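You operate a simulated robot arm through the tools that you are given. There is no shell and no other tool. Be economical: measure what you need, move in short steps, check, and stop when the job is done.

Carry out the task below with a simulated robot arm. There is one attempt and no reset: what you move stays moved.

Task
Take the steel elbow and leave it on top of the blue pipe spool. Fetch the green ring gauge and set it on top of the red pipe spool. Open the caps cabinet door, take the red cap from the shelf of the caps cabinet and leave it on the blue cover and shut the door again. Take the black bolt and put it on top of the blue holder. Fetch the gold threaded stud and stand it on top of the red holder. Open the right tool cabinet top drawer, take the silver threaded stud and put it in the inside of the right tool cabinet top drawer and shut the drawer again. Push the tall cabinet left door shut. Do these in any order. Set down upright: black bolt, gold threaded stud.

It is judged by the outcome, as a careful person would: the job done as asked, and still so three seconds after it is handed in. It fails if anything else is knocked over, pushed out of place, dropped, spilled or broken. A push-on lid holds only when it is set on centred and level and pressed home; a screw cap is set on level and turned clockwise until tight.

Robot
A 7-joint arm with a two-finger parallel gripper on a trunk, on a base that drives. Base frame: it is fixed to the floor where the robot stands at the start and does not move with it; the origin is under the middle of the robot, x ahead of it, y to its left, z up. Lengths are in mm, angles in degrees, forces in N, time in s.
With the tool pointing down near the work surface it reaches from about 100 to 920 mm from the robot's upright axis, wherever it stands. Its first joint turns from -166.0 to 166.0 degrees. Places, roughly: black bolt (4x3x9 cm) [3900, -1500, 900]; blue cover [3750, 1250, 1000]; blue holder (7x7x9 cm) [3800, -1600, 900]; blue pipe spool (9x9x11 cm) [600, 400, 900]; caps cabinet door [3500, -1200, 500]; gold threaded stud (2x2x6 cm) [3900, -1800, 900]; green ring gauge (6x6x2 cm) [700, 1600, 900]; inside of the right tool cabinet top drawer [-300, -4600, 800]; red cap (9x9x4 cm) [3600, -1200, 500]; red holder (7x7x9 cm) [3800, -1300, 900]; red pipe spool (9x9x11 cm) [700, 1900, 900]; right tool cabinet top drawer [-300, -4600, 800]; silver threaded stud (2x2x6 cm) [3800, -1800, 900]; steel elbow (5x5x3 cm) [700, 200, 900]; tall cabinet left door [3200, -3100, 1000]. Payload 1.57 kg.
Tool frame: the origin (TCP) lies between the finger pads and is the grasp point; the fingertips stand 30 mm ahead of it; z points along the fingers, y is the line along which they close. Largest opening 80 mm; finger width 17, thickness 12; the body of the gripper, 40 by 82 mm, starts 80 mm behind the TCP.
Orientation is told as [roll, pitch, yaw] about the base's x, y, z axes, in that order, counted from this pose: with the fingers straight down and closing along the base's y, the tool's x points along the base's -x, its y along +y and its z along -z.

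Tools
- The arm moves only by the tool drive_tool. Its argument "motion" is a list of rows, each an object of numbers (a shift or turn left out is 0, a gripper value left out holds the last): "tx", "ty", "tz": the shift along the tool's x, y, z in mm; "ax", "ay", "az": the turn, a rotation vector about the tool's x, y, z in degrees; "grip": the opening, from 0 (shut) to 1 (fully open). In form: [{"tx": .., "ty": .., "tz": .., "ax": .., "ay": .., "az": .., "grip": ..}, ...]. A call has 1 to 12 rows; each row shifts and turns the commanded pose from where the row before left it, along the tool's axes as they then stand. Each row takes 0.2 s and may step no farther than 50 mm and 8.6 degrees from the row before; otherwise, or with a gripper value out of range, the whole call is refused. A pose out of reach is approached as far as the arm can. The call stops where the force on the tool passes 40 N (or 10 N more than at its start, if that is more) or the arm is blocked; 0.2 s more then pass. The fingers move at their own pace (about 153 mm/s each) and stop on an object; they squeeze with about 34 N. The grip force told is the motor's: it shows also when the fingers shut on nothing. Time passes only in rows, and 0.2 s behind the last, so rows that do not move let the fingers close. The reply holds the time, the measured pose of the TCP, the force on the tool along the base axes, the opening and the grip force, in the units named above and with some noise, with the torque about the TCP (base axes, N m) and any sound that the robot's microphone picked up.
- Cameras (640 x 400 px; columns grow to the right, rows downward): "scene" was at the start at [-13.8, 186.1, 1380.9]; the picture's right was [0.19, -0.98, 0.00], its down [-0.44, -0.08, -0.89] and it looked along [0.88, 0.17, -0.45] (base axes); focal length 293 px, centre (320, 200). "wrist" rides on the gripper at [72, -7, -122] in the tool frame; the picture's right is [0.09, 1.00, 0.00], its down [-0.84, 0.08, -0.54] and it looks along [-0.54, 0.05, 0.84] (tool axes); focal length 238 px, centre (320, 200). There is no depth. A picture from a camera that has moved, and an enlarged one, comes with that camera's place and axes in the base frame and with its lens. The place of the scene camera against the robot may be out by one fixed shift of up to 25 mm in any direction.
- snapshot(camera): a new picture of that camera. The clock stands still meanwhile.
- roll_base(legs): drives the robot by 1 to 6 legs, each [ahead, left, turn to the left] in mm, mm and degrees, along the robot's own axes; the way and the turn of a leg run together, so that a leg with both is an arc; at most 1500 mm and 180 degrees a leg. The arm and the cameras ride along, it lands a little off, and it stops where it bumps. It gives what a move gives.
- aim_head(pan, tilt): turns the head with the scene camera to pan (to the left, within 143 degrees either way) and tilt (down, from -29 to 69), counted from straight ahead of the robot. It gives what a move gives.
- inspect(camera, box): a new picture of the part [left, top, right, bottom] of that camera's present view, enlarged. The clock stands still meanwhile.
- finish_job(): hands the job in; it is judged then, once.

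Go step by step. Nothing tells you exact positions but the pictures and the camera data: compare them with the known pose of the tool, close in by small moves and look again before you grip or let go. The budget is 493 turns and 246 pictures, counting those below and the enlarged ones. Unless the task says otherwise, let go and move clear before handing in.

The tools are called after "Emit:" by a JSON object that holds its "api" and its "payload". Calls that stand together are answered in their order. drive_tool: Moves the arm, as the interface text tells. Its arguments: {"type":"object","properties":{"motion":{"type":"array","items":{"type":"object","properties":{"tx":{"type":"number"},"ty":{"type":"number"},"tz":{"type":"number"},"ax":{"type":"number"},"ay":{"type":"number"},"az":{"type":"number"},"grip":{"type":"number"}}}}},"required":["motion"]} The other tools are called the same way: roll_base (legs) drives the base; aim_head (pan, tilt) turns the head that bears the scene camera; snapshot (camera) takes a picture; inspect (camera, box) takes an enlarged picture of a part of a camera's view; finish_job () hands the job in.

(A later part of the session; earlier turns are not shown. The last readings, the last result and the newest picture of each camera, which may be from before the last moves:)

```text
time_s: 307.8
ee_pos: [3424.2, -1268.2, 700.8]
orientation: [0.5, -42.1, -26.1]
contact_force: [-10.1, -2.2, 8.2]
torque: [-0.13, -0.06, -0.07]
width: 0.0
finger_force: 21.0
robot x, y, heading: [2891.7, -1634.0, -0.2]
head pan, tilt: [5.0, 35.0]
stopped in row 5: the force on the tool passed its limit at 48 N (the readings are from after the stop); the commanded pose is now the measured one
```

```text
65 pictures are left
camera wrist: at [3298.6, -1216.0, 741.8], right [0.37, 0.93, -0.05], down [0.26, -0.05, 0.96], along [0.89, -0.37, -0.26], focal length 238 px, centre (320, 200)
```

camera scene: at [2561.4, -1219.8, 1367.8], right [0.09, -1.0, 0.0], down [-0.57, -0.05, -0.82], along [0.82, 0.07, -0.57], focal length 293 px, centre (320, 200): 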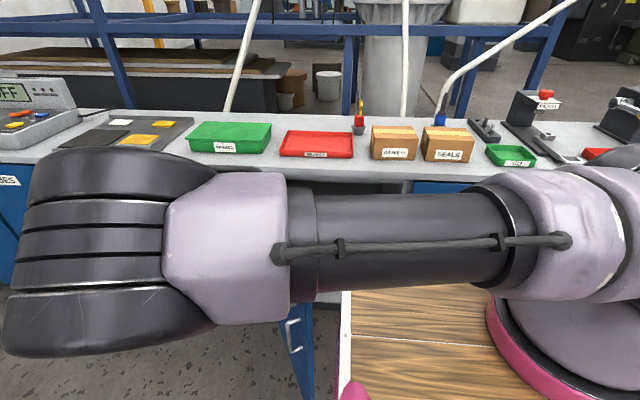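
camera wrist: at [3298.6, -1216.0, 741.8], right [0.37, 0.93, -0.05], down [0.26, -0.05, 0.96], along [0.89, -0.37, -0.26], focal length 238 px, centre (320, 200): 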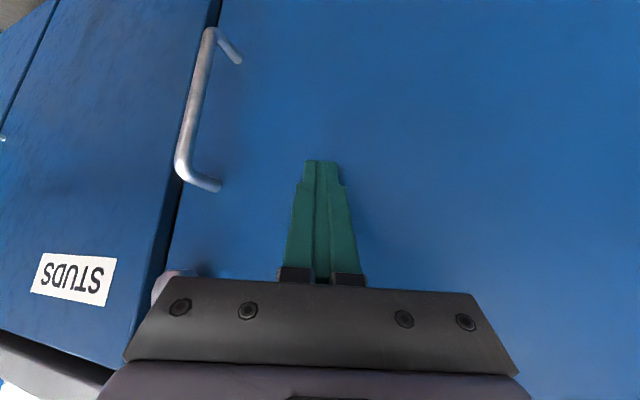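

Emit:
{"api": "drive_tool", "payload": {"motion": [{"tz": 3, "tx": -3.3, "ty": 2.2}, {"tz": 3, "tx": -3.3, "ty": 2.2}, {"tz": 3, "tx": -3.3, "ty": 2.2}, {"tz": 0}]}}

Emit:
{"api": "drive_tool", "payload": {"motion": [{"tz": -20, "tx": 20}, {"tz": -30, "tx": 20}, {"tz": -30, "tx": 20}, {"tz": -40, "tx": -10}, {"tz": -40, "tx": -30}, {"tz": -40, "tx": -30}, {"tz": -30, "tx": -30}, {"tz": -30, "tx": -30}, {"tz": -30, "tx": -30}, {"tz": 0}]}}

Emit:
{"api": "snapshot", "payload": {"camera": "scene"}}

```text
time_s: 308.2
ee_pos: [3424.8, -1267.8, 700.3]
orientation: [0.3, -41.8, -26.1]
contact_force: [-10.0, -2.3, 8.1]
torque: [-0.08, 0.0, -0.06]
width: 0.0
finger_force: 21.3
robot x, y, heading: [2892.2, -1635.9, -0.3]
head pan, tilt: [5.0, 35.0]
stopped in row 1: the force on the tool passed its limit at 48 N (the readings are from after the stop); the commanded pose is now the measured one
```

```text
time_s: 310.4
ee_pos: [3316.7, -1215.9, 983.3]
orientation: [0.4, -42.0, -26.0]
contact_force: [0.0, 0.5, 0.1]
torque: [0.0, -0.04, 0.0]
width: 0.0
finger_force: 21.2
robot x, y, heading: [2890.8, -1642.4, -0.2]
head pan, tilt: [5.0, 35.0]
```

```text
64 pictures are left
camera scene: at [2875.1, -1460.8, 1367.8], right [0.08, -1.0, 0.0], down [-0.57, -0.05, -0.82], along [0.82, 0.07, -0.57], focal length 293 px, centre (320, 200)
```

scene: 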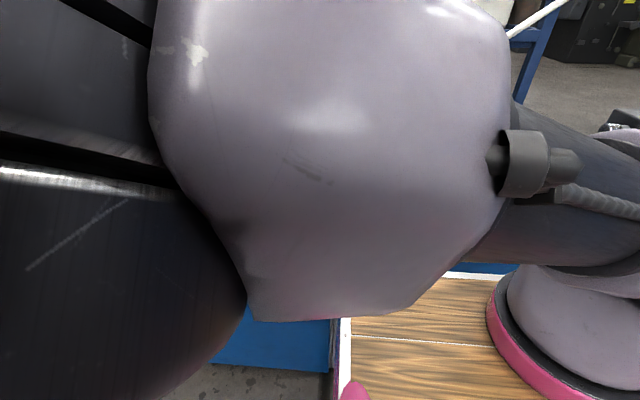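

The elbow is close to the head, so I untwist the hand and bring it upright, which draws the elbow away.

Emit:
{"api": "drive_tool", "payload": {"motion": [{"ax": -5.8, "az": -6.4}, {"ax": -5.8, "az": -6.4}, {"ax": -5.8, "az": -6.4}, {"ay": 7}, {"ay": 7}, {"ay": 7}, {"ay": 7}, {"ay": 7}, {"ay": 7}, {"tz": 0}]}}

Emit:
{"api": "snapshot", "payload": {"camera": "scene"}}

```text
time_s: 312.6
ee_pos: [3316.6, -1217.1, 982.0]
orientation: [0.4, -0.1, 0.3]
contact_force: [0.0, 0.6, 1.0]
torque: [-0.03, -0.02, 0.02]
width: 0.0
finger_force: 20.7
robot x, y, heading: [2886.8, -1639.4, -0.3]
head pan, tilt: [5.0, 35.0]
```

```text
63 pictures are left
camera scene: at [2875.1, -1460.8, 1367.8], right [0.08, -1.0, 0.0], down [-0.57, -0.05, -0.82], along [0.82, 0.07, -0.57], focal length 293 px, centre (320, 200)
```

scene: 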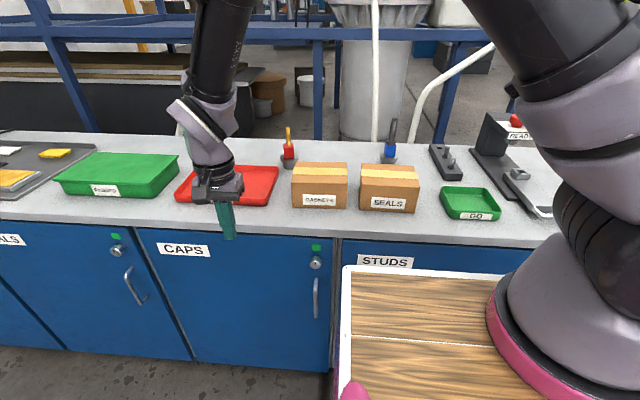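

The caps door looks shut. I verify it, then go for the silver stud.

Emit:
{"api": "inspect", "payload": {"camera": "scene", "box": [110, 215, 350, 375]}}

Emit:
{"api": "drive_tool", "payload": {"motion": [{"tz": -45}, {"tz": -45}, {"tz": -45}, {"tz": -40}, {"tz": 0}]}}

Emit:
{"api": "roll_base", "payload": {"legs": [[138, 0, 0.3]]}}

```text
2.50 times, centred on (230, 295) of scene
camera zoom: at [2875.1, -1460.8, 1367.8], right [0.08, -1.0, 0.0], down [-0.57, -0.05, -0.82], along [0.82, 0.07, -0.57], focal length 732 px, centre (545, -38)
```

zoom: 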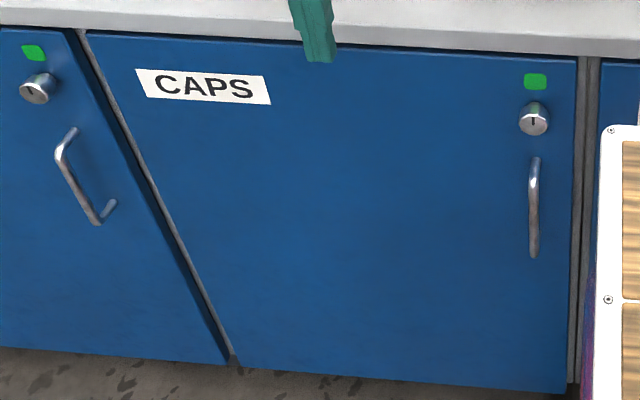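

```text
time_s: 313.8
ee_pos: [3317.0, -1217.1, 1157.7]
orientation: [0.4, -0.1, 0.1]
contact_force: [0.2, 0.5, -0.8]
torque: [-0.02, 0.03, -0.02]
width: 0.2
finger_force: 21.3
robot x, y, heading: [2892.0, -1638.5, -0.3]
head pan, tilt: [5.0, 35.0]
```

```text
time_s: 315.1
ee_pos: [3453.0, -1215.3, 1157.5]
orientation: [0.4, -0.1, 0.4]
contact_force: [0.0, -0.1, -0.9]
torque: [0.02, 0.02, -0.03]
width: 0.0
finger_force: 20.9
robot x, y, heading: [3028.5, -1639.9, -0.2]
head pan, tilt: [5.0, 35.0]
```

The door is fully shut. I move over the silver stud near (3752, −1793).

Emit:
{"api": "drive_tool", "payload": {"motion": [{"tx": -15, "ty": -44}, {"tx": -15, "ty": -44}, {"tx": -15, "ty": -44}, {"tx": -15, "ty": -44}, {"tx": -15, "ty": -44}, {"tx": -15, "ty": -44}, {"tx": -20, "ty": -44}, {"tx": -25, "ty": -42}, {"tx": -30, "ty": -38}, {"tx": -30, "ty": -38}, {"tx": -30, "ty": -38}, {"tx": -30, "ty": -38}]}}

Emit:
{"api": "drive_tool", "payload": {"motion": [{"tx": -24, "ty": -38, "grip": 0.6}, {"ty": -40}, {"tz": 40}, {"tz": 25}, {"tz": 0}]}}

Emit:
{"api": "snapshot", "payload": {"camera": "wrist"}}

```text
time_s: 317.7
ee_pos: [3710.2, -1718.8, 1154.4]
orientation: [0.4, -0.1, 0.3]
contact_force: [0.2, 0.2, 0.2]
torque: [-0.04, -0.03, -0.01]
width: 0.0
finger_force: 20.9
robot x, y, heading: [3030.6, -1642.9, 0.0]
head pan, tilt: [5.0, 35.0]
```

```text
time_s: 318.9
ee_pos: [3737.8, -1796.2, 1088.6]
orientation: [0.4, -0.1, 0.3]
contact_force: [0.2, -1.2, -0.1]
torque: [0.01, -0.01, 0.0]
width: 47.8
finger_force: 0.1
robot x, y, heading: [3028.5, -1635.8, 0.0]
head pan, tilt: [5.0, 35.0]
```

```text
61 pictures are left
camera wrist: at [3664.8, -1804.4, 1208.6], right [-0.1, 1.0, 0.01], down [0.83, 0.08, 0.54], along [0.54, 0.06, -0.84], focal length 238 px, centre (320, 200)
```

wrist: 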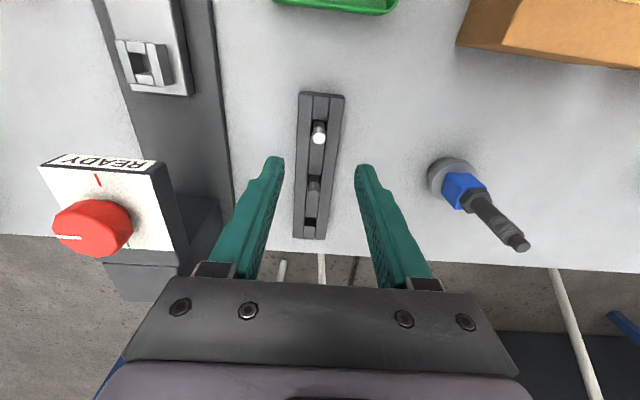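

Emit:
{"api": "drive_tool", "payload": {"motion": [{"tx": -16, "tz": 40}, {"tz": 45}, {"tz": 30}, {"tz": 0}]}}

Emit:
{"api": "inspect", "payload": {"camera": "wrist", "box": [220, 90, 420, 215]}}

```text
time_s: 319.9
ee_pos: [3754.0, -1795.0, 972.4]
orientation: [0.5, -0.1, 0.3]
contact_force: [-0.4, -0.3, 0.2]
torque: [-0.01, -0.02, -0.05]
width: 48.2
finger_force: 0.0
robot x, y, heading: [3027.8, -1635.0, -0.1]
head pan, tilt: [5.0, 35.0]
```

```text
3.20 times, centred on (320, 152) of wrist
camera zoom: at [3680.3, -1801.5, 1094.0], right [-0.1, 1.0, 0.01], down [0.84, 0.08, 0.54], along [0.54, 0.06, -0.84], focal length 763 px, centre (320, 352)
```

zoom: 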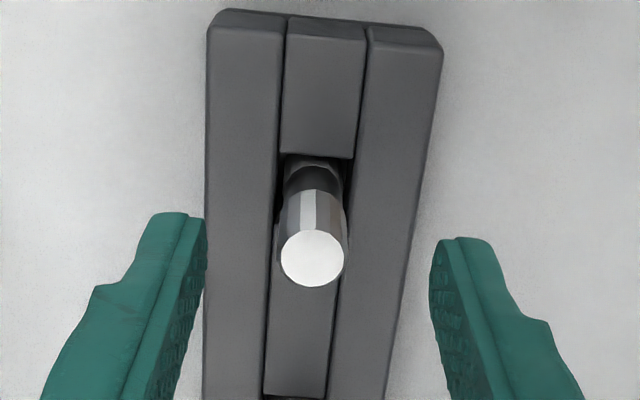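

Emit:
{"api": "drive_tool", "payload": {"motion": [{"ty": -1.8, "tz": 14}, {"tz": 14}, {"tz": 0}, {"grip": 0.45}, {"grip": 0.35}, {"tz": 0}]}}

Emit:
{"api": "inspect", "payload": {"camera": "wrist", "box": [220, 90, 420, 215]}}

```text
time_s: 321.3
ee_pos: [3754.0, -1795.2, 945.5]
orientation: [0.4, -0.1, 0.3]
contact_force: [0.6, 0.3, -0.3]
torque: [0.03, -0.04, 0.01]
width: 27.8
finger_force: 0.0
robot x, y, heading: [3027.0, -1638.0, 0.1]
head pan, tilt: [5.0, 35.0]
```

```text
3.20 times, centred on (320, 152) of wrist
camera zoom: at [3679.8, -1803.5, 1066.4], right [-0.1, 1.0, 0.01], down [0.84, 0.08, 0.54], along [0.54, 0.06, -0.84], focal length 763 px, centre (320, 352)
```

zoom: 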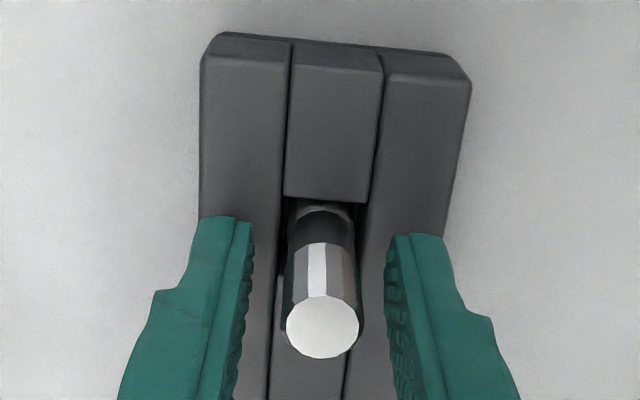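

The fingers are symmetric about the stud. I close, lift and check.

Emit:
{"api": "drive_tool", "payload": {"motion": [{"ty": 1, "grip": 0.28}, {"grip": 0.2}, {"grip": 0.1}, {"grip": 0}, {"tz": 0}, {"tz": -10}, {"tz": -20}, {"tz": -45}, {"tz": -45}, {"tz": -45}, {"tz": -40}, {"tz": 0}]}}

Emit:
{"api": "snapshot", "payload": {"camera": "wrist"}}

```text
time_s: 323.9
ee_pos: [3750.0, -1795.0, 1150.1]
orientation: [0.5, -0.2, 0.2]
contact_force: [0.4, 0.3, -0.7]
torque: [0.02, 0.02, -0.02]
width: 14.7
finger_force: 31.5
robot x, y, heading: [3029.8, -1638.9, 0.1]
head pan, tilt: [5.0, 35.0]
```

```text
58 pictures are left
camera wrist: at [3678.1, -1804.0, 1271.2], right [-0.1, 1.0, 0.01], down [0.84, 0.08, 0.54], along [0.54, 0.06, -0.84], focal length 238 px, centre (320, 200)
```

wrist: 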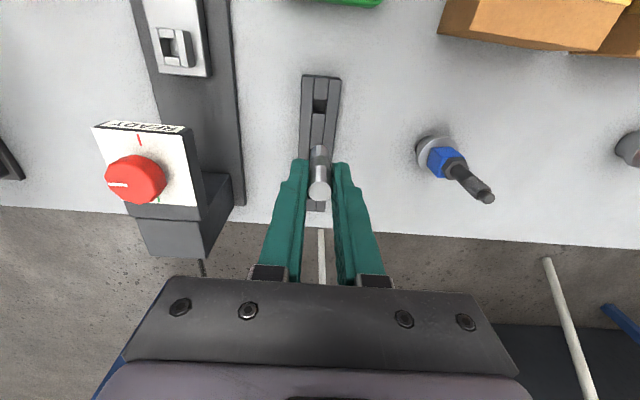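

The silver stud is held. I retract the arm, back away and look right towards the tall cabinet.

Emit:
{"api": "drive_tool", "payload": {"motion": [{"tz": -20}, {"tx": 40, "ty": 5}, {"tx": 42, "ty": 10}, {"tx": 42, "ty": 15}, {"tx": 42, "ty": 15}, {"tx": 42, "ty": 15}, {"tx": 42, "ty": 15}, {"tx": 40, "ty": 20}, {"tx": 0}]}}

Emit:
{"api": "roll_base", "payload": {"legs": [[-550, 0, 0]]}}

Emit:
{"api": "aim_head", "payload": {"pan": -50, "tilt": 18}}

Emit:
{"api": "snapshot", "payload": {"camera": "scene"}}

```text
time_s: 325.9
ee_pos: [3476.2, -1699.5, 1183.5]
orientation: [0.4, -0.1, 0.2]
contact_force: [-0.7, -1.4, -0.2]
torque: [0.0, 0.06, 0.02]
width: 14.3
finger_force: 30.7
out of reach, approached as far as the arm can: row 8
robot x, y, heading: [3027.7, -1637.6, -0.0]
head pan, tilt: [5.0, 35.0]
```

```text
time_s: 329.1
ee_pos: [2926.8, -1699.1, 1183.4]
orientation: [0.4, 0.1, 0.6]
contact_force: [-0.4, 0.6, -0.4]
torque: [0.02, -0.02, -0.03]
width: 14.6
finger_force: 30.8
robot x, y, heading: [2478.3, -1635.9, 0.1]
head pan, tilt: [5.0, 35.0]
```

```text
time_s: 330.3
ee_pos: [2926.6, -1699.9, 1182.4]
orientation: [0.4, 0.0, 0.5]
contact_force: [-0.8, -0.5, -1.4]
torque: [-0.01, -0.04, -0.01]
width: 14.5
finger_force: 30.1
robot x, y, heading: [2479.0, -1641.5, 0.3]
head pan, tilt: [-50.0, 18.0]
```

```text
57 pictures are left
camera scene: at [2435.0, -1541.3, 1394.9], right [-0.76, -0.65, 0.0], down [-0.2, 0.24, -0.95], along [0.61, -0.73, -0.31], focal length 293 px, centre (320, 200)
```

scene: 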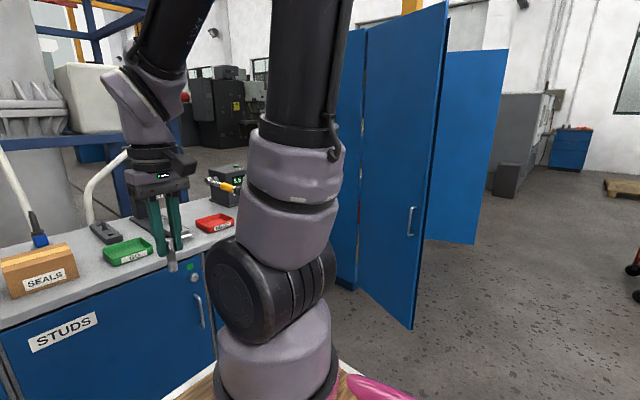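

The tall cabinet's left door stands open past 90°, hinged near (3470, −3227). The hand body can push it without stressing the held stud. I extend the arm and drive alongside.

Emit:
{"api": "drive_tool", "payload": {"motion": [{"tx": -42}, {"tx": -42}, {"tx": -42}, {"tx": -42}, {"tx": -40}, {"tx": 0}]}}

Emit:
{"api": "roll_base", "payload": {"legs": [[-30, -1200, 0]]}}

Emit:
{"api": "aim_head", "payload": {"pan": -25, "tilt": 28}}

Emit:
{"api": "snapshot", "payload": {"camera": "scene"}}

Emit:
{"api": "snapshot", "payload": {"camera": "wrist"}}

```text
time_s: 331.7
ee_pos: [3134.2, -1697.1, 1182.5]
orientation: [0.3, -0.1, 0.5]
contact_force: [-0.1, -0.4, 0.0]
torque: [0.0, -0.04, -0.01]
width: 14.6
finger_force: 30.6
robot x, y, heading: [2480.3, -1635.8, 0.4]
head pan, tilt: [-50.0, 18.0]
```

```text
time_s: 337.7
ee_pos: [3100.1, -2888.6, 1182.3]
orientation: [0.4, 0.0, -0.2]
contact_force: [-0.3, 0.2, -1.4]
torque: [0.0, 0.02, 0.0]
width: 14.2
finger_force: 30.0
robot x, y, heading: [2446.0, -2822.4, -0.5]
head pan, tilt: [-50.0, 18.0]
```

```text
time_s: 338.6
ee_pos: [3100.8, -2888.4, 1182.1]
orientation: [0.4, 0.1, -0.2]
contact_force: [-0.2, 0.0, -0.5]
torque: [0.06, 0.02, 0.02]
width: 14.3
finger_force: 30.3
robot x, y, heading: [2446.5, -2824.7, -0.8]
head pan, tilt: [-25.0, 28.0]
```

```text
56 pictures are left
camera scene: at [2426.0, -2693.0, 1378.8], right [-0.43, -0.9, 0.0], down [-0.42, 0.2, -0.88], along [0.8, -0.38, -0.47], focal length 293 px, centre (320, 200)
```

scene: 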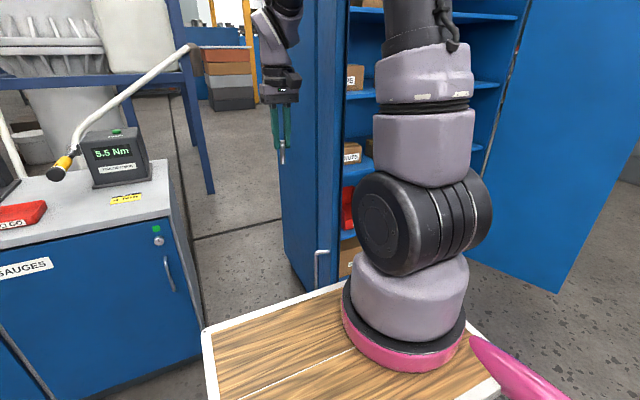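

```text
55 pictures are left
camera wrist: at [3027.5, -2896.4, 1303.6], right [-0.09, 1.0, 0.01], down [0.84, 0.07, 0.54], along [0.54, 0.05, -0.84], focal length 238 px, centre (320, 200)
```

wrist: 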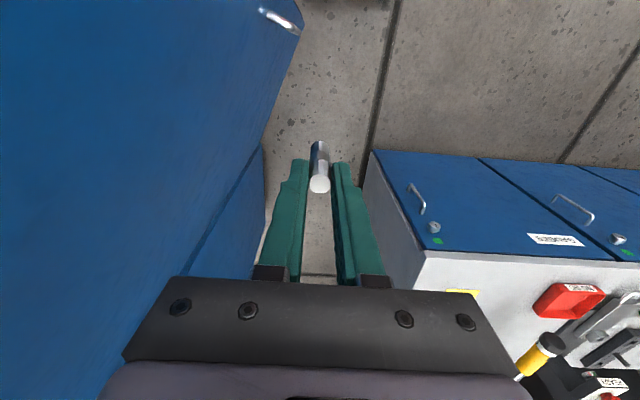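

The hand is beside the door's outer face, roughly 70 mm away. I push by driving the base right and check.

Emit:
{"api": "roll_base", "payload": {"legs": [[0, -200, 0.5]]}}

Emit:
{"api": "snapshot", "payload": {"camera": "scene"}}

```text
time_s: 340.2
ee_pos: [3100.1, -3084.7, 1183.1]
orientation: [0.4, 0.0, 0.4]
contact_force: [0.2, -0.2, -0.8]
torque: [-0.01, -0.04, 0.0]
width: 14.3
finger_force: 30.6
robot x, y, heading: [2447.0, -3024.7, 0.0]
head pan, tilt: [-25.0, 28.0]
```

```text
54 pictures are left
camera scene: at [2424.0, -2894.6, 1378.8], right [-0.42, -0.91, 0.0], down [-0.43, 0.2, -0.88], along [0.8, -0.37, -0.47], focal length 293 px, centre (320, 200)
```

scene: 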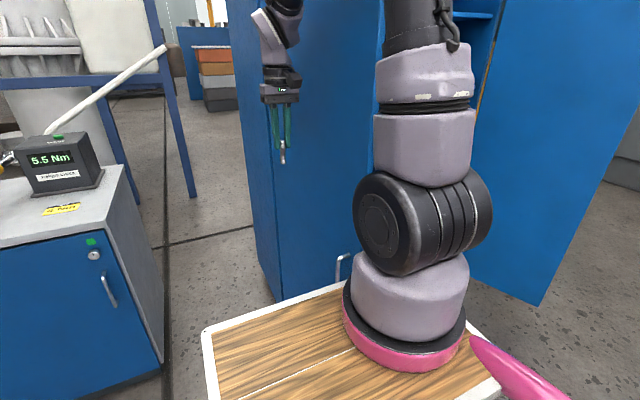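

Emit:
{"api": "roll_base", "payload": {"legs": [[0, -130, 0], [30, -120, 0]]}}

Emit:
{"api": "snapshot", "payload": {"camera": "scene"}}

Emit:
{"api": "snapshot", "payload": {"camera": "wrist"}}

```text
time_s: 342.4
ee_pos: [3129.5, -3336.2, 1181.5]
orientation: [0.4, 0.1, 0.2]
contact_force: [1.1, -0.5, -0.7]
torque: [0.03, 0.02, 0.02]
width: 14.4
finger_force: 30.6
robot x, y, heading: [2473.1, -3274.7, -0.2]
head pan, tilt: [-25.0, 28.0]
```

```text
53 pictures are left
camera scene: at [2453.9, -3144.5, 1378.8], right [-0.42, -0.91, 0.0], down [-0.43, 0.2, -0.88], along [0.8, -0.37, -0.47], focal length 293 px, centre (320, 200)
```

scene: 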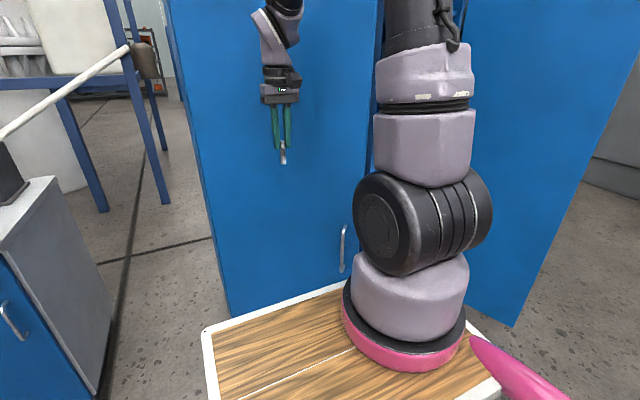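

```text
52 pictures are left
camera wrist: at [3056.8, -3343.8, 1303.6], right [-0.1, 1.0, 0.01], down [0.84, 0.08, 0.54], along [0.54, 0.06, -0.84], focal length 238 px, centre (320, 200)
```

wrist: 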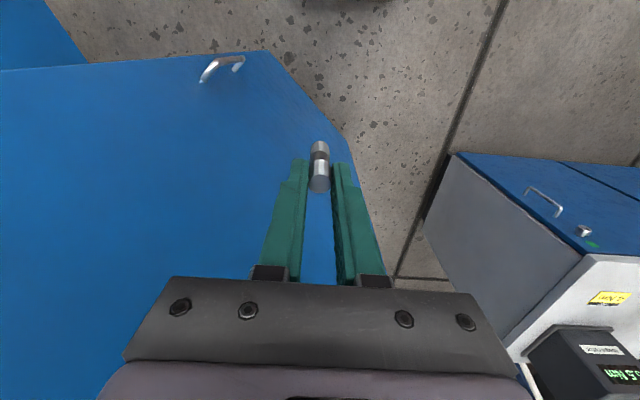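

The door follows (about 45° now). I continue along the arc.

Emit:
{"api": "roll_base", "payload": {"legs": [[50, -81, 0], [72, -70, 0], [85, -48, 0]]}}

Emit:
{"api": "snapshot", "payload": {"camera": "wrist"}}

```text
time_s: 345.0
ee_pos: [3337.1, -3532.9, 1182.1]
orientation: [0.3, -0.1, 0.2]
contact_force: [-0.9, -0.7, -1.5]
torque: [-0.02, 0.01, -0.02]
width: 14.3
finger_force: 30.4
robot x, y, heading: [2687.1, -3474.0, 0.2]
head pan, tilt: [-25.0, 28.0]
```

```text
51 pictures are left
camera wrist: at [3265.2, -3541.1, 1303.6], right [-0.1, 1.0, 0.01], down [0.84, 0.08, 0.54], along [0.54, 0.06, -0.84], focal length 238 px, centre (320, 200)
```

wrist: 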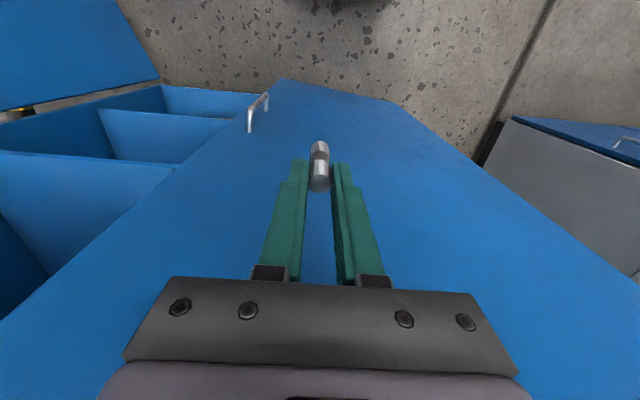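

Nearly shut. I push straight in with small base steps.

Emit:
{"api": "roll_base", "payload": {"legs": [[40, -15, 0], [40, -5, 0], [30, 0, 0]]}}

Emit:
{"api": "snapshot", "payload": {"camera": "wrist"}}

```text
time_s: 346.5
ee_pos: [3408.2, -3552.7, 1182.8]
orientation: [0.3, 0.1, 0.6]
contact_force: [0.7, -0.2, -0.6]
torque: [0.01, -0.01, 0.03]
width: 14.4
finger_force: 30.5
robot x, y, heading: [2762.1, -3493.2, -0.1]
head pan, tilt: [-25.0, 28.0]
stopped in leg 2: the robot was blocked; the commanded pose is now the measured one
```

```text
50 pictures are left
camera wrist: at [3335.6, -3561.0, 1303.8], right [-0.1, 0.99, 0.01], down [0.84, 0.08, 0.54], along [0.54, 0.06, -0.84], focal length 238 px, centre (320, 200)
```

wrist: 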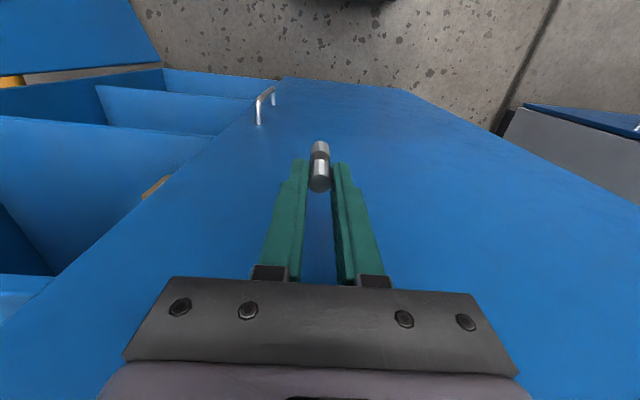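

By the floor line the door is parallel to the cabinet front, so it's shut or almost. I press a little more with the arm, then back off and look.

Emit:
{"api": "drive_tool", "payload": {"motion": [{"tx": -5}, {"tx": -5}, {"tx": -5}, {"tx": -5}, {"tx": 0}]}}

Emit:
{"api": "roll_base", "payload": {"legs": [[-300, 0, 0], [-500, 0, 0]]}}

Emit:
{"api": "aim_head", "payload": {"pan": 5, "tilt": 15}}

Emit:
{"api": "snapshot", "payload": {"camera": "scene"}}

```text
time_s: 347.9
ee_pos: [3404.7, -3552.3, 1182.0]
orientation: [0.1, 0.9, 0.7]
contact_force: [0.6, -0.6, -1.1]
torque: [0.02, -0.02, 0.01]
width: 14.7
finger_force: 31.0
robot x, y, heading: [2759.5, -3490.2, 0.1]
head pan, tilt: [-25.0, 28.0]
stopped in row 5: the arm was blocked; the commanded pose is now the measured one
```

```text
time_s: 352.5
ee_pos: [2617.6, -3550.4, 1175.1]
orientation: [0.2, 1.5, 0.9]
contact_force: [0.0, -0.4, -0.6]
torque: [0.0, -0.02, -0.04]
width: 14.6
finger_force: 30.2
robot x, y, heading: [1958.9, -3492.7, 0.5]
head pan, tilt: [-25.0, 28.0]
```

```text
time_s: 353.4
ee_pos: [2619.0, -3550.2, 1175.7]
orientation: [0.2, 1.5, 0.8]
contact_force: [-0.2, -0.8, -0.9]
torque: [-0.01, 0.0, -0.03]
width: 14.0
finger_force: 31.4
robot x, y, heading: [1960.6, -3494.7, 0.2]
head pan, tilt: [5.0, 15.0]
```

```text
49 pictures are left
camera scene: at [1947.2, -3316.8, 1399.8], right [0.09, -1.0, 0.0], down [-0.26, -0.02, -0.97], along [0.96, 0.09, -0.26], focal length 293 px, centre (320, 200)
```

scene: 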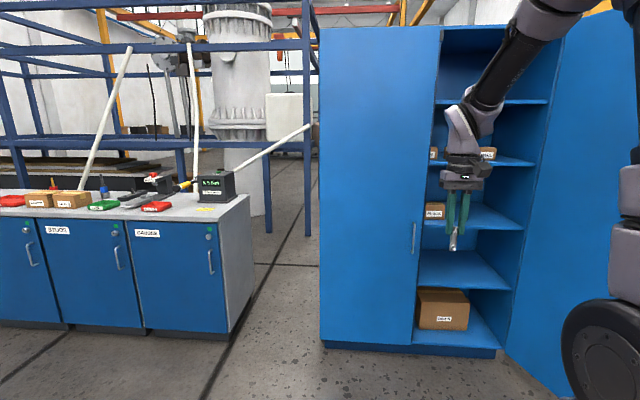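

Emit:
{"api": "inspect", "payload": {"camera": "scene", "box": [310, 15, 470, 135]}}

Emit:
{"api": "inspect", "payload": {"camera": "scene", "box": [310, 260, 530, 380]}}

```text
3.33 times, centred on (390, 75) of scene
camera zoom: at [1947.2, -3316.8, 1399.8], right [0.09, -1.0, 0.0], down [-0.26, -0.02, -0.97], along [0.96, 0.09, -0.26], focal length 976 px, centre (87, 617)
```

zoom: 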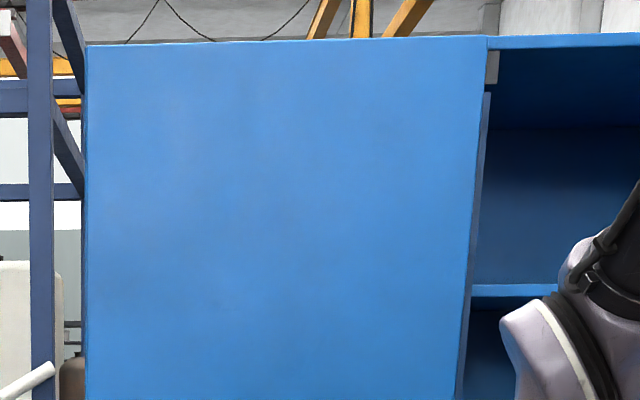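

```text
2.91 times, centred on (420, 320) of scene
camera zoom: at [1947.2, -3316.8, 1399.8], right [0.09, -1.0, 0.0], down [-0.26, -0.02, -0.97], along [0.96, 0.09, -0.26], focal length 851 px, centre (29, -149)
```

zoom: 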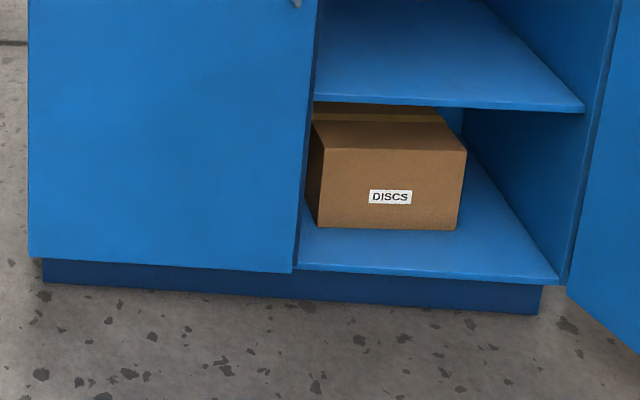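

The tall cabinet's left door is shut flush. Now for the tool cabinet at (−300, −4600): I look back to the right.

Emit:
{"api": "aim_head", "payload": {"pan": -143, "tilt": 12}}

Emit:
{"api": "snapshot", "payload": {"camera": "scene"}}

```text
time_s: 355.7
ee_pos: [2618.4, -3550.0, 1175.2]
orientation: [0.3, 1.5, 0.9]
contact_force: [-0.4, 0.7, -1.0]
torque: [-0.03, -0.02, 0.02]
width: 14.5
finger_force: 31.0
robot x, y, heading: [1959.9, -3495.8, 0.1]
head pan, tilt: [-143.0, 12.0]
```

```text
46 pictures are left
camera scene: at [1780.1, -3382.0, 1404.7], right [-0.61, 0.79, 0.0], down [0.17, 0.13, -0.98], along [-0.78, -0.59, -0.21], focal length 293 px, centre (320, 200)
```

scene: 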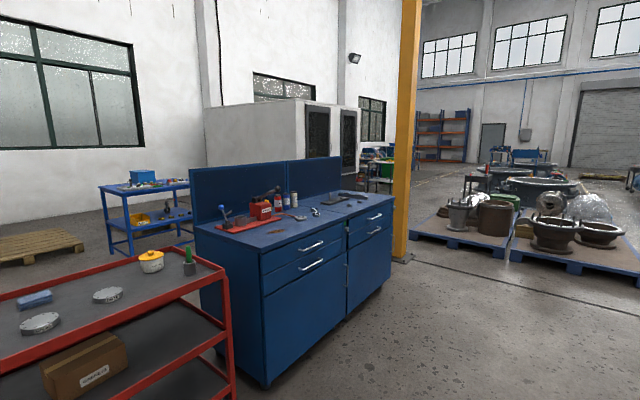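

The right tool cabinet is the far blue unit; its front faces +y at y of about −4420, with the top drawer's bar handle near (−335, −4400, 765). I turn to face it and drive over.

Emit:
{"api": "roll_base", "payload": {"legs": [[0, 0, -90], [0, -1050, 0], [0, -1050, 0]]}}

Emit:
{"api": "aim_head", "payload": {"pan": 0, "tilt": 30}}

Emit:
{"api": "snapshot", "payload": {"camera": "scene"}}

```text
time_s: 370.0
ee_pos: [-191.0, -4132.4, 1175.5]
orientation: [0.2, 1.6, -89.7]
contact_force: [0.4, 0.7, -1.0]
torque: [0.02, 0.0, 0.03]
width: 14.6
finger_force: 30.9
robot x, y, heading: [-130.0, -3475.2, -90.0]
head pan, tilt: [-143.0, 12.0]
```

```text
time_s: 372.2
ee_pos: [-190.2, -4133.8, 1176.0]
orientation: [0.2, 1.5, -89.7]
contact_force: [0.1, -0.1, -0.1]
torque: [0.01, 0.01, 0.0]
width: 14.4
finger_force: 30.6
robot x, y, heading: [-130.2, -3476.3, -90.1]
head pan, tilt: [0.0, 30.0]
```

```text
45 pictures are left
camera scene: at [57.0, -3487.6, 1375.6], right [-1.0, 0.0, 0.0], down [0.0, 0.5, -0.87], along [0.0, -0.87, -0.5], focal length 293 px, centre (320, 200)
```

scene: 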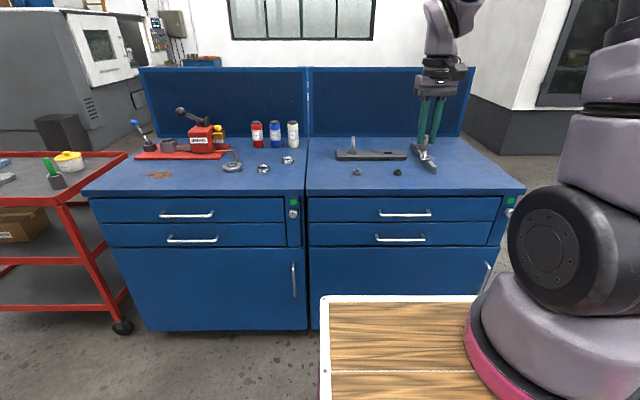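

The drawer's handle is in view, and the front strip of the cabinet top is free. I'll park the stud upright there near (−60, −4510), because I need the gripper for the drawer.

Emit:
{"api": "drive_tool", "payload": {"motion": [{"ay": -1.5}, {"tx": -41.8, "ty": 14.4}, {"tx": -41.8, "ty": 14.4}, {"tx": -41.8, "ty": 14.4}, {"tx": -41.8, "ty": 14.4}, {"tx": -41.8, "ty": 14.4}, {"tx": -41.8, "ty": 14.4}, {"tx": -41.8, "ty": 14.4}, {"tx": -41.8, "ty": 14.4}, {"tx": -41.8, "ty": 14.4}, {"tz": 40}, {"tz": 0}]}}

Emit:
{"api": "snapshot", "payload": {"camera": "wrist"}}

Emit:
{"api": "snapshot", "payload": {"camera": "scene"}}

```text
time_s: 374.8
ee_pos: [-65.8, -4473.6, 1134.5]
orientation: [0.3, 0.0, -89.7]
contact_force: [0.0, -0.4, -1.0]
torque: [0.03, 0.01, 0.01]
width: 14.0
finger_force: 30.2
out of reach, approached as far as the arm can: row 10
robot x, y, heading: [-128.9, -3474.4, -90.4]
head pan, tilt: [0.0, 30.0]
```

```text
44 pictures are left
camera wrist: at [-73.6, -4402.9, 1256.4], right [1.0, 0.1, 0.0], down [0.08, -0.84, 0.54], along [0.06, -0.54, -0.84], focal length 238 px, centre (320, 200)
```

wrist: 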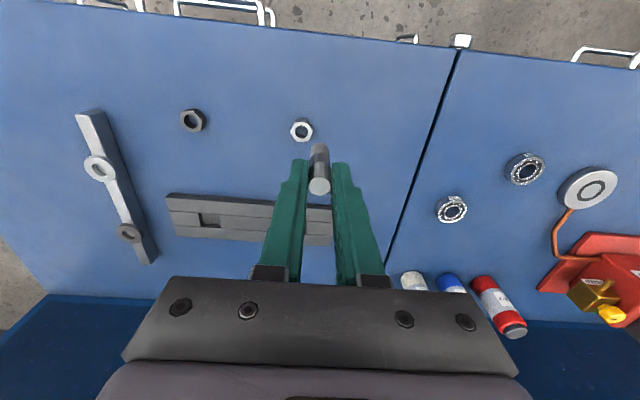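

```text
43 pictures are left
camera scene: at [57.1, -3487.6, 1375.6], right [-1.0, 0.0, 0.0], down [0.0, 0.5, -0.87], along [0.0, -0.87, -0.5], focal length 293 px, centre (320, 200)
```

scene: 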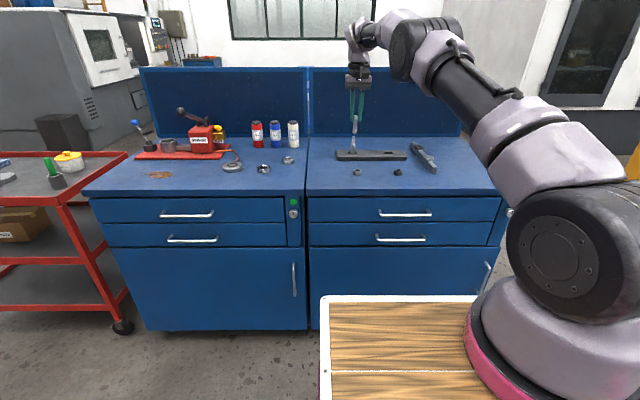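

I shift slightly away from the nut and lower the stud towards the cabinet top.

Emit:
{"api": "drive_tool", "payload": {"motion": [{"ty": 40}, {"tx": 12}, {"tz": 45}, {"tz": 45}, {"tz": 45}, {"tz": 30}, {"tz": 0}]}}

Emit:
{"api": "snapshot", "payload": {"camera": "wrist"}}

```text
time_s: 376.4
ee_pos: [-25.4, -4463.6, 968.7]
orientation: [0.2, 0.0, -89.7]
contact_force: [-0.4, -0.3, -2.1]
torque: [-0.01, -0.02, -0.01]
width: 14.3
finger_force: 31.0
robot x, y, heading: [-127.0, -3475.8, -90.2]
head pan, tilt: [0.0, 30.0]
```

```text
42 pictures are left
camera wrist: at [-33.8, -4391.8, 1089.8], right [1.0, 0.1, 0.0], down [0.08, -0.84, 0.54], along [0.06, -0.54, -0.84], focal length 238 px, centre (320, 200)
```

wrist: 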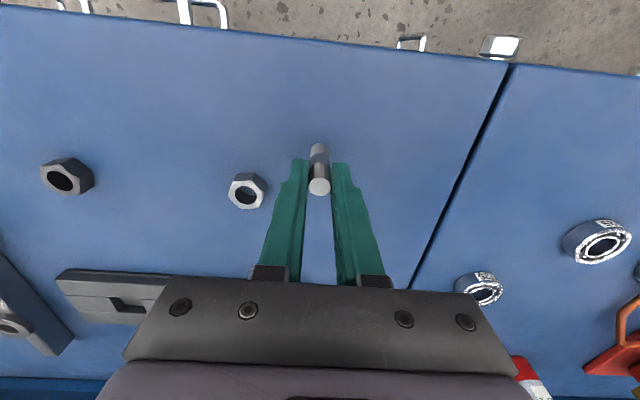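

Emit:
{"api": "drive_tool", "payload": {"motion": [{"tz": 20}, {"tz": 8}, {"tz": 4}, {"tz": 3}, {"tz": 2}, {"tz": 2}, {"tz": 2}, {"tz": 2}, {"tz": 2}, {"tz": 2}, {"tz": 2}, {"tz": 2}]}}

```text
time_s: 377.2
ee_pos: [-25.9, -4466.9, 945.7]
orientation: [0.3, -0.6, -89.7]
contact_force: [0.1, -1.3, 8.7]
torque: [-0.06, 0.01, 0.02]
width: 14.4
finger_force: 30.7
robot x, y, heading: [-127.1, -3474.4, -90.3]
head pan, tilt: [0.0, 30.0]
stopped in row 3: the force on the tool passed its limit at 46 N (the readings are from after the stop); the commanded pose is now the measured one
```

Contact: the top is at about z 885. I ease off, release and rise.

Emit:
{"api": "drive_tool", "payload": {"motion": [{"tz": -0.7}, {"tz": 0}, {"grip": 0.3}, {"grip": 0.5}, {"grip": 0.7}, {"tz": 0}, {"tz": -30}, {"tz": -45}, {"tz": -45}, {"tz": -45}, {"tz": 0}]}}

Emit:
{"api": "snapshot", "payload": {"camera": "wrist"}}

Emit:
{"api": "snapshot", "payload": {"camera": "scene"}}

```text
time_s: 379.6
ee_pos: [-24.5, -4462.5, 1111.7]
orientation: [0.1, -0.4, -89.7]
contact_force: [-0.9, 0.8, -0.4]
torque: [0.04, 0.02, 0.0]
width: 55.9
finger_force: 0.1
robot x, y, heading: [-128.4, -3477.1, -90.3]
head pan, tilt: [0.0, 30.0]
```

```text
41 pictures are left
camera wrist: at [-32.9, -4390.2, 1232.5], right [1.0, 0.1, 0.0], down [0.08, -0.83, 0.55], along [0.06, -0.55, -0.84], focal length 238 px, centre (320, 200)
```

wrist: 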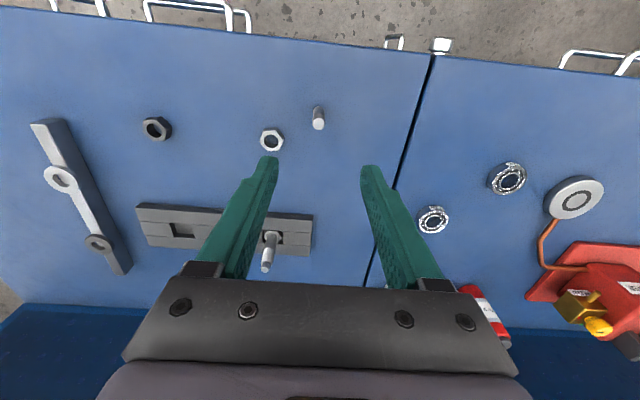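

```text
40 pictures are left
camera scene: at [57.1, -3487.7, 1375.6], right [-1.0, 0.0, 0.0], down [0.0, 0.5, -0.87], along [0.0, -0.87, -0.5], focal length 293 px, centre (320, 200)
```

scene: 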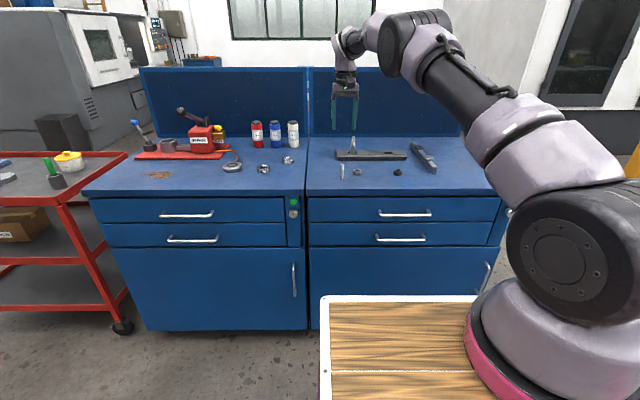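

The stud stands parked on the cabinet top. Next I move above the drawer handle near (−242, −4360) and turn the hand 90°, so the fingers close front-to-back.

Emit:
{"api": "drive_tool", "payload": {"motion": [{"ty": -43, "tx": 24}, {"ty": -43, "tx": 24}, {"ty": -43, "tx": 24}, {"ty": -43, "tx": 24}, {"ty": -43, "tx": 24}, {"az": 8.2}, {"az": 8.2}, {"az": 8.2}, {"az": 8.2}, {"az": 8.2}, {"az": 8.2}, {"tz": 0}]}}

Emit:
{"api": "drive_tool", "payload": {"motion": [{"az": 8.2}, {"az": 8.2}, {"az": 8.2}, {"az": 8.2}, {"az": 8.2}, {"tz": 40}, {"tz": 40}, {"tz": 30}, {"tz": 0}]}}

Emit:
{"api": "snapshot", "payload": {"camera": "wrist"}}

```text
time_s: 382.2
ee_pos: [-241.7, -4346.0, 1108.2]
orientation: [0.6, -0.1, -139.0]
contact_force: [-0.5, 0.2, -0.2]
torque: [0.04, 0.0, -0.01]
width: 56.1
finger_force: 0.1
robot x, y, heading: [-128.5, -3477.1, -90.3]
head pan, tilt: [0.0, 30.0]
```

```text
time_s: 384.2
ee_pos: [-241.0, -4346.4, 998.4]
orientation: [0.5, 0.2, -179.9]
contact_force: [-0.2, 0.0, 0.6]
torque: [-0.04, -0.03, 0.0]
width: 55.9
finger_force: 0.1
robot x, y, heading: [-131.5, -3478.4, -90.5]
head pan, tilt: [0.0, 30.0]
```

```text
39 pictures are left
camera wrist: at [-170.1, -4338.2, 1120.0], right [0.09, -1.0, 0.01], down [-0.84, -0.07, 0.54], along [-0.54, -0.06, -0.84], focal length 238 px, centre (320, 200)
```

wrist: 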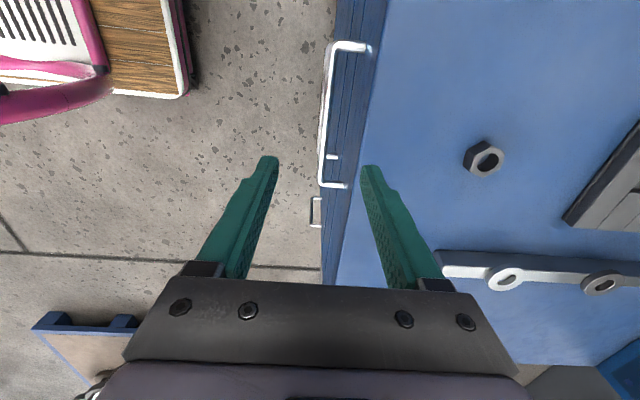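

Emit:
{"api": "inspect", "payload": {"camera": "wrist", "box": [250, 20, 430, 200]}}

```text
2.22 times, centred on (340, 110) of wrist
camera zoom: at [-170.1, -4338.2, 1120.0], right [0.09, -1.0, 0.01], down [-0.84, -0.07, 0.54], along [-0.54, -0.06, -0.84], focal length 530 px, centre (276, 400)
```

zoom: 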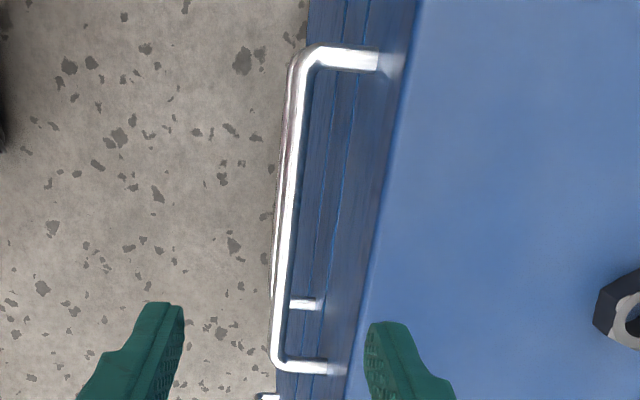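

The bar is at y of about −4354 with a 29 mm gap behind it. I narrow the fingers to 26 mm and lower them astride the bar.

Emit:
{"api": "drive_tool", "payload": {"motion": [{"tx": -9, "ty": 7.5, "grip": 0.33}, {"tz": 40}, {"tz": 40}, {"tz": 30}, {"tz": 0}]}}

Emit:
{"api": "inspect", "payload": {"camera": "wrist", "box": [220, 60, 420, 240]}}

```text
time_s: 385.4
ee_pos: [-252.0, -4352.6, 888.6]
orientation: [0.5, 0.1, -179.9]
contact_force: [0.0, -0.7, 0.3]
torque: [0.0, 0.0, 0.0]
width: 26.4
finger_force: 0.1
robot x, y, heading: [-128.4, -3475.3, -90.3]
head pan, tilt: [0.0, 30.0]
```

```text
2.22 times, centred on (320, 150) of wrist
camera zoom: at [-180.3, -4345.0, 1009.5], right [0.09, -1.0, 0.01], down [-0.84, -0.07, 0.54], along [-0.54, -0.06, -0.84], focal length 530 px, centre (320, 311)
```

zoom: 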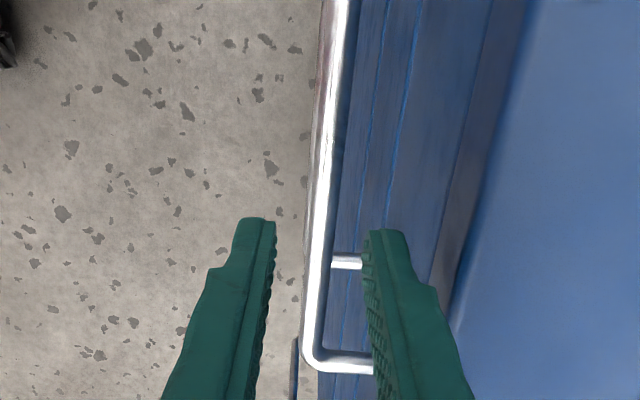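

Well aligned. I lower the rest and grip the bar.

Emit:
{"api": "drive_tool", "payload": {"motion": [{"tz": 25}, {"tz": 20}, {"tz": 10}, {"tz": 6}, {"tz": 0}, {"grip": 0.2}, {"grip": 0.1}, {"grip": 0}, {"tz": 0}]}}

Emit:
{"api": "snapshot", "payload": {"camera": "wrist"}}

```text
time_s: 387.4
ee_pos: [-249.8, -4355.7, 827.9]
orientation: [0.5, 0.2, -179.8]
contact_force: [0.6, -4.4, -1.6]
torque: [-0.12, 0.08, 0.31]
width: 11.9
finger_force: 29.4
robot x, y, heading: [-131.1, -3478.3, -90.1]
head pan, tilt: [0.0, 30.0]
```

```text
36 pictures are left
camera wrist: at [-178.4, -4347.6, 949.1], right [0.09, -1.0, 0.01], down [-0.84, -0.07, 0.54], along [-0.54, -0.06, -0.84], focal length 238 px, centre (320, 200)
```

wrist: 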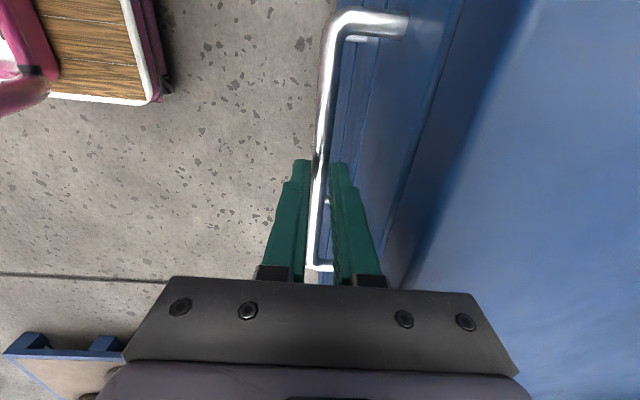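

The handle is gripped. I pull the drawer open towards the robot.

Emit:
{"api": "drive_tool", "payload": {"motion": [{"ty": -8}, {"ty": -12}, {"ty": -18}, {"ty": -20}, {"ty": -20}, {"ty": -20}, {"ty": -20}, {"ty": -20}, {"ty": -20}, {"ty": -20}, {"ty": -20}, {"ty": 0}]}}

Emit:
{"api": "snapshot", "payload": {"camera": "scene"}}

```text
time_s: 390.0
ee_pos: [-249.5, -4157.9, 827.7]
orientation: [0.4, 0.2, -180.0]
contact_force: [0.4, 1.8, 0.0]
torque: [0.13, 0.01, 0.09]
width: 11.8
finger_force: 28.9
robot x, y, heading: [-130.0, -3474.8, -90.6]
head pan, tilt: [0.0, 30.0]
```

```text
35 pictures are left
camera scene: at [57.0, -3487.5, 1375.6], right [-1.0, 0.0, 0.0], down [0.0, 0.5, -0.87], along [0.0, -0.87, -0.5], focal length 293 px, centre (320, 200)
```

scene: 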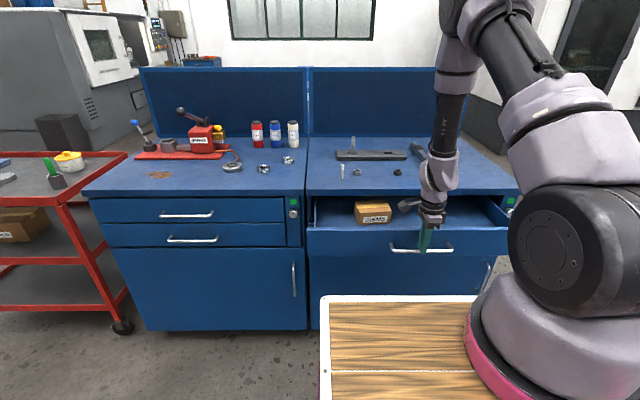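

The drawer is open about 200 mm. I release the handle, rise, and go back to the parked stud.

Emit:
{"api": "drive_tool", "payload": {"motion": [{"grip": 0.33}, {"grip": 0.33}, {"tz": -20}, {"tz": -45}, {"tz": -45}, {"tz": -45}, {"tz": -45}, {"tz": 0, "grip": 0.6}, {"tz": 0}]}}

Emit:
{"api": "drive_tool", "payload": {"motion": [{"tx": 25, "ty": 33.9}, {"tx": 25, "ty": 33.9}, {"tx": 25, "ty": 33.9}, {"tx": 25, "ty": 33.9}, {"tx": 25, "ty": 33.9}, {"tx": 25, "ty": 33.9}, {"tx": 25, "ty": 33.9}, {"tx": 25, "ty": 33.9}, {"tx": 25, "ty": 33.9}, {"tx": 0}]}}

Emit:
{"api": "snapshot", "payload": {"camera": "wrist"}}

```text
time_s: 392.0
ee_pos: [-249.4, -4155.6, 1024.7]
orientation: [0.4, 0.1, -180.0]
contact_force: [0.1, 0.3, -0.3]
torque: [-0.03, 0.0, -0.03]
width: 47.8
finger_force: 0.0
robot x, y, heading: [-128.9, -3476.1, -90.3]
head pan, tilt: [0.0, 30.0]
```

```text
time_s: 394.2
ee_pos: [-26.1, -4459.0, 1027.1]
orientation: [0.4, 0.2, -179.9]
contact_force: [-0.1, 0.5, -0.7]
torque: [-0.01, -0.01, -0.05]
width: 47.8
finger_force: 0.2
robot x, y, heading: [-128.3, -3475.3, -90.0]
head pan, tilt: [0.0, 30.0]
```

```text
34 pictures are left
camera wrist: at [44.6, -4451.8, 1149.1], right [0.09, -1.0, 0.01], down [-0.84, -0.07, 0.54], along [-0.54, -0.06, -0.84], focal length 238 px, centre (320, 200)
```

wrist: 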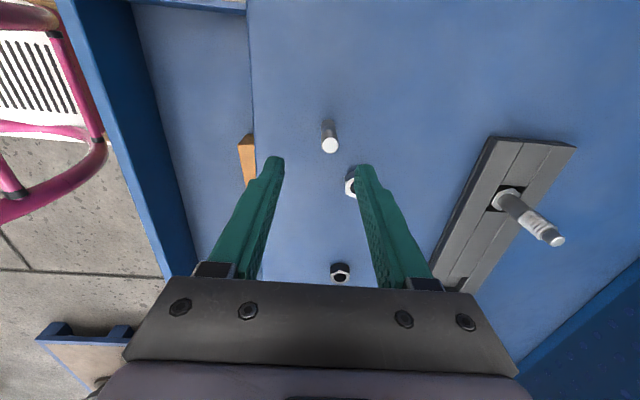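

The stud is 8 mm off to the side. I shift, descend and check.

Emit:
{"api": "drive_tool", "payload": {"motion": [{"ty": 8, "tz": 20}, {"tz": 30}, {"tz": 20}, {"tz": 8}, {"grip": 0.4}, {"tz": 0}]}}

Emit:
{"api": "inspect", "payload": {"camera": "wrist", "box": [220, 90, 420, 240]}}

```text
time_s: 395.6
ee_pos: [-24.4, -4469.7, 951.8]
orientation: [0.5, 0.1, -179.9]
contact_force: [0.1, -0.7, 0.7]
torque: [0.01, -0.02, 0.0]
width: 31.9
finger_force: 0.1
robot x, y, heading: [-129.7, -3475.0, -90.4]
head pan, tilt: [0.0, 30.0]
```

```text
2.67 times, centred on (320, 165) of wrist
camera zoom: at [45.6, -4461.0, 1073.6], right [0.09, -1.0, 0.01], down [-0.84, -0.07, 0.54], along [-0.54, -0.06, -0.84], focal length 636 px, centre (320, 293)
```

zoom: 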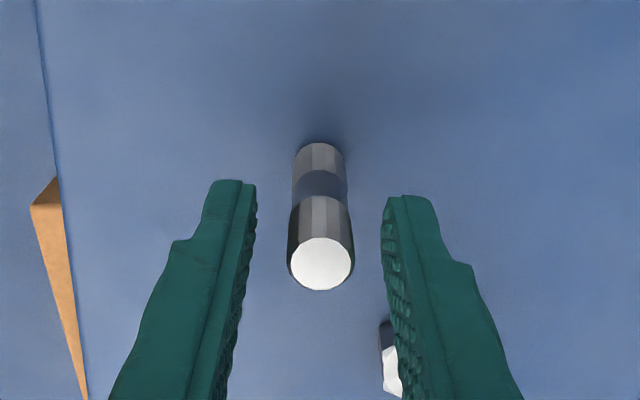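

Emit:
{"api": "drive_tool", "payload": {"motion": [{"tz": 8}, {"tz": 0}, {"grip": 0.3}, {"grip": 0.2}, {"grip": 0.1}, {"grip": 0}, {"tz": 0}, {"tz": -10}, {"tz": -30}, {"tz": -40}, {"tz": -30}, {"tz": 0}]}}

Emit:
{"api": "snapshot", "payload": {"camera": "wrist"}}

```text
time_s: 398.2
ee_pos: [-25.9, -4467.8, 1053.7]
orientation: [0.5, 0.2, -179.8]
contact_force: [0.2, -1.5, -1.7]
torque: [-0.01, 0.0, 0.0]
width: 14.9
finger_force: 30.7
robot x, y, heading: [-128.2, -3472.5, -90.5]
head pan, tilt: [0.0, 30.0]
```

```text
32 pictures are left
camera wrist: at [45.3, -4460.2, 1174.9], right [0.09, -1.0, 0.01], down [-0.84, -0.07, 0.54], along [-0.54, -0.06, -0.84], focal length 238 px, centre (320, 200)
```

wrist: 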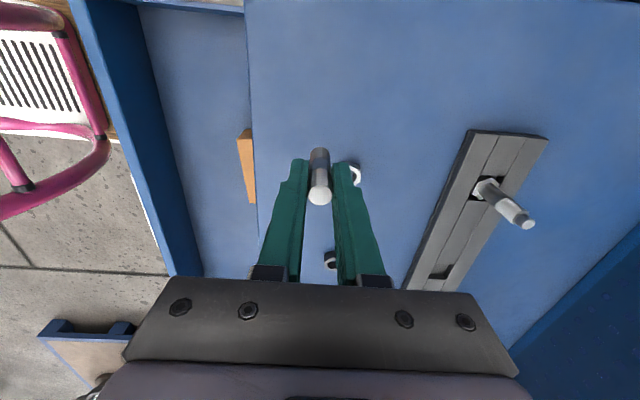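

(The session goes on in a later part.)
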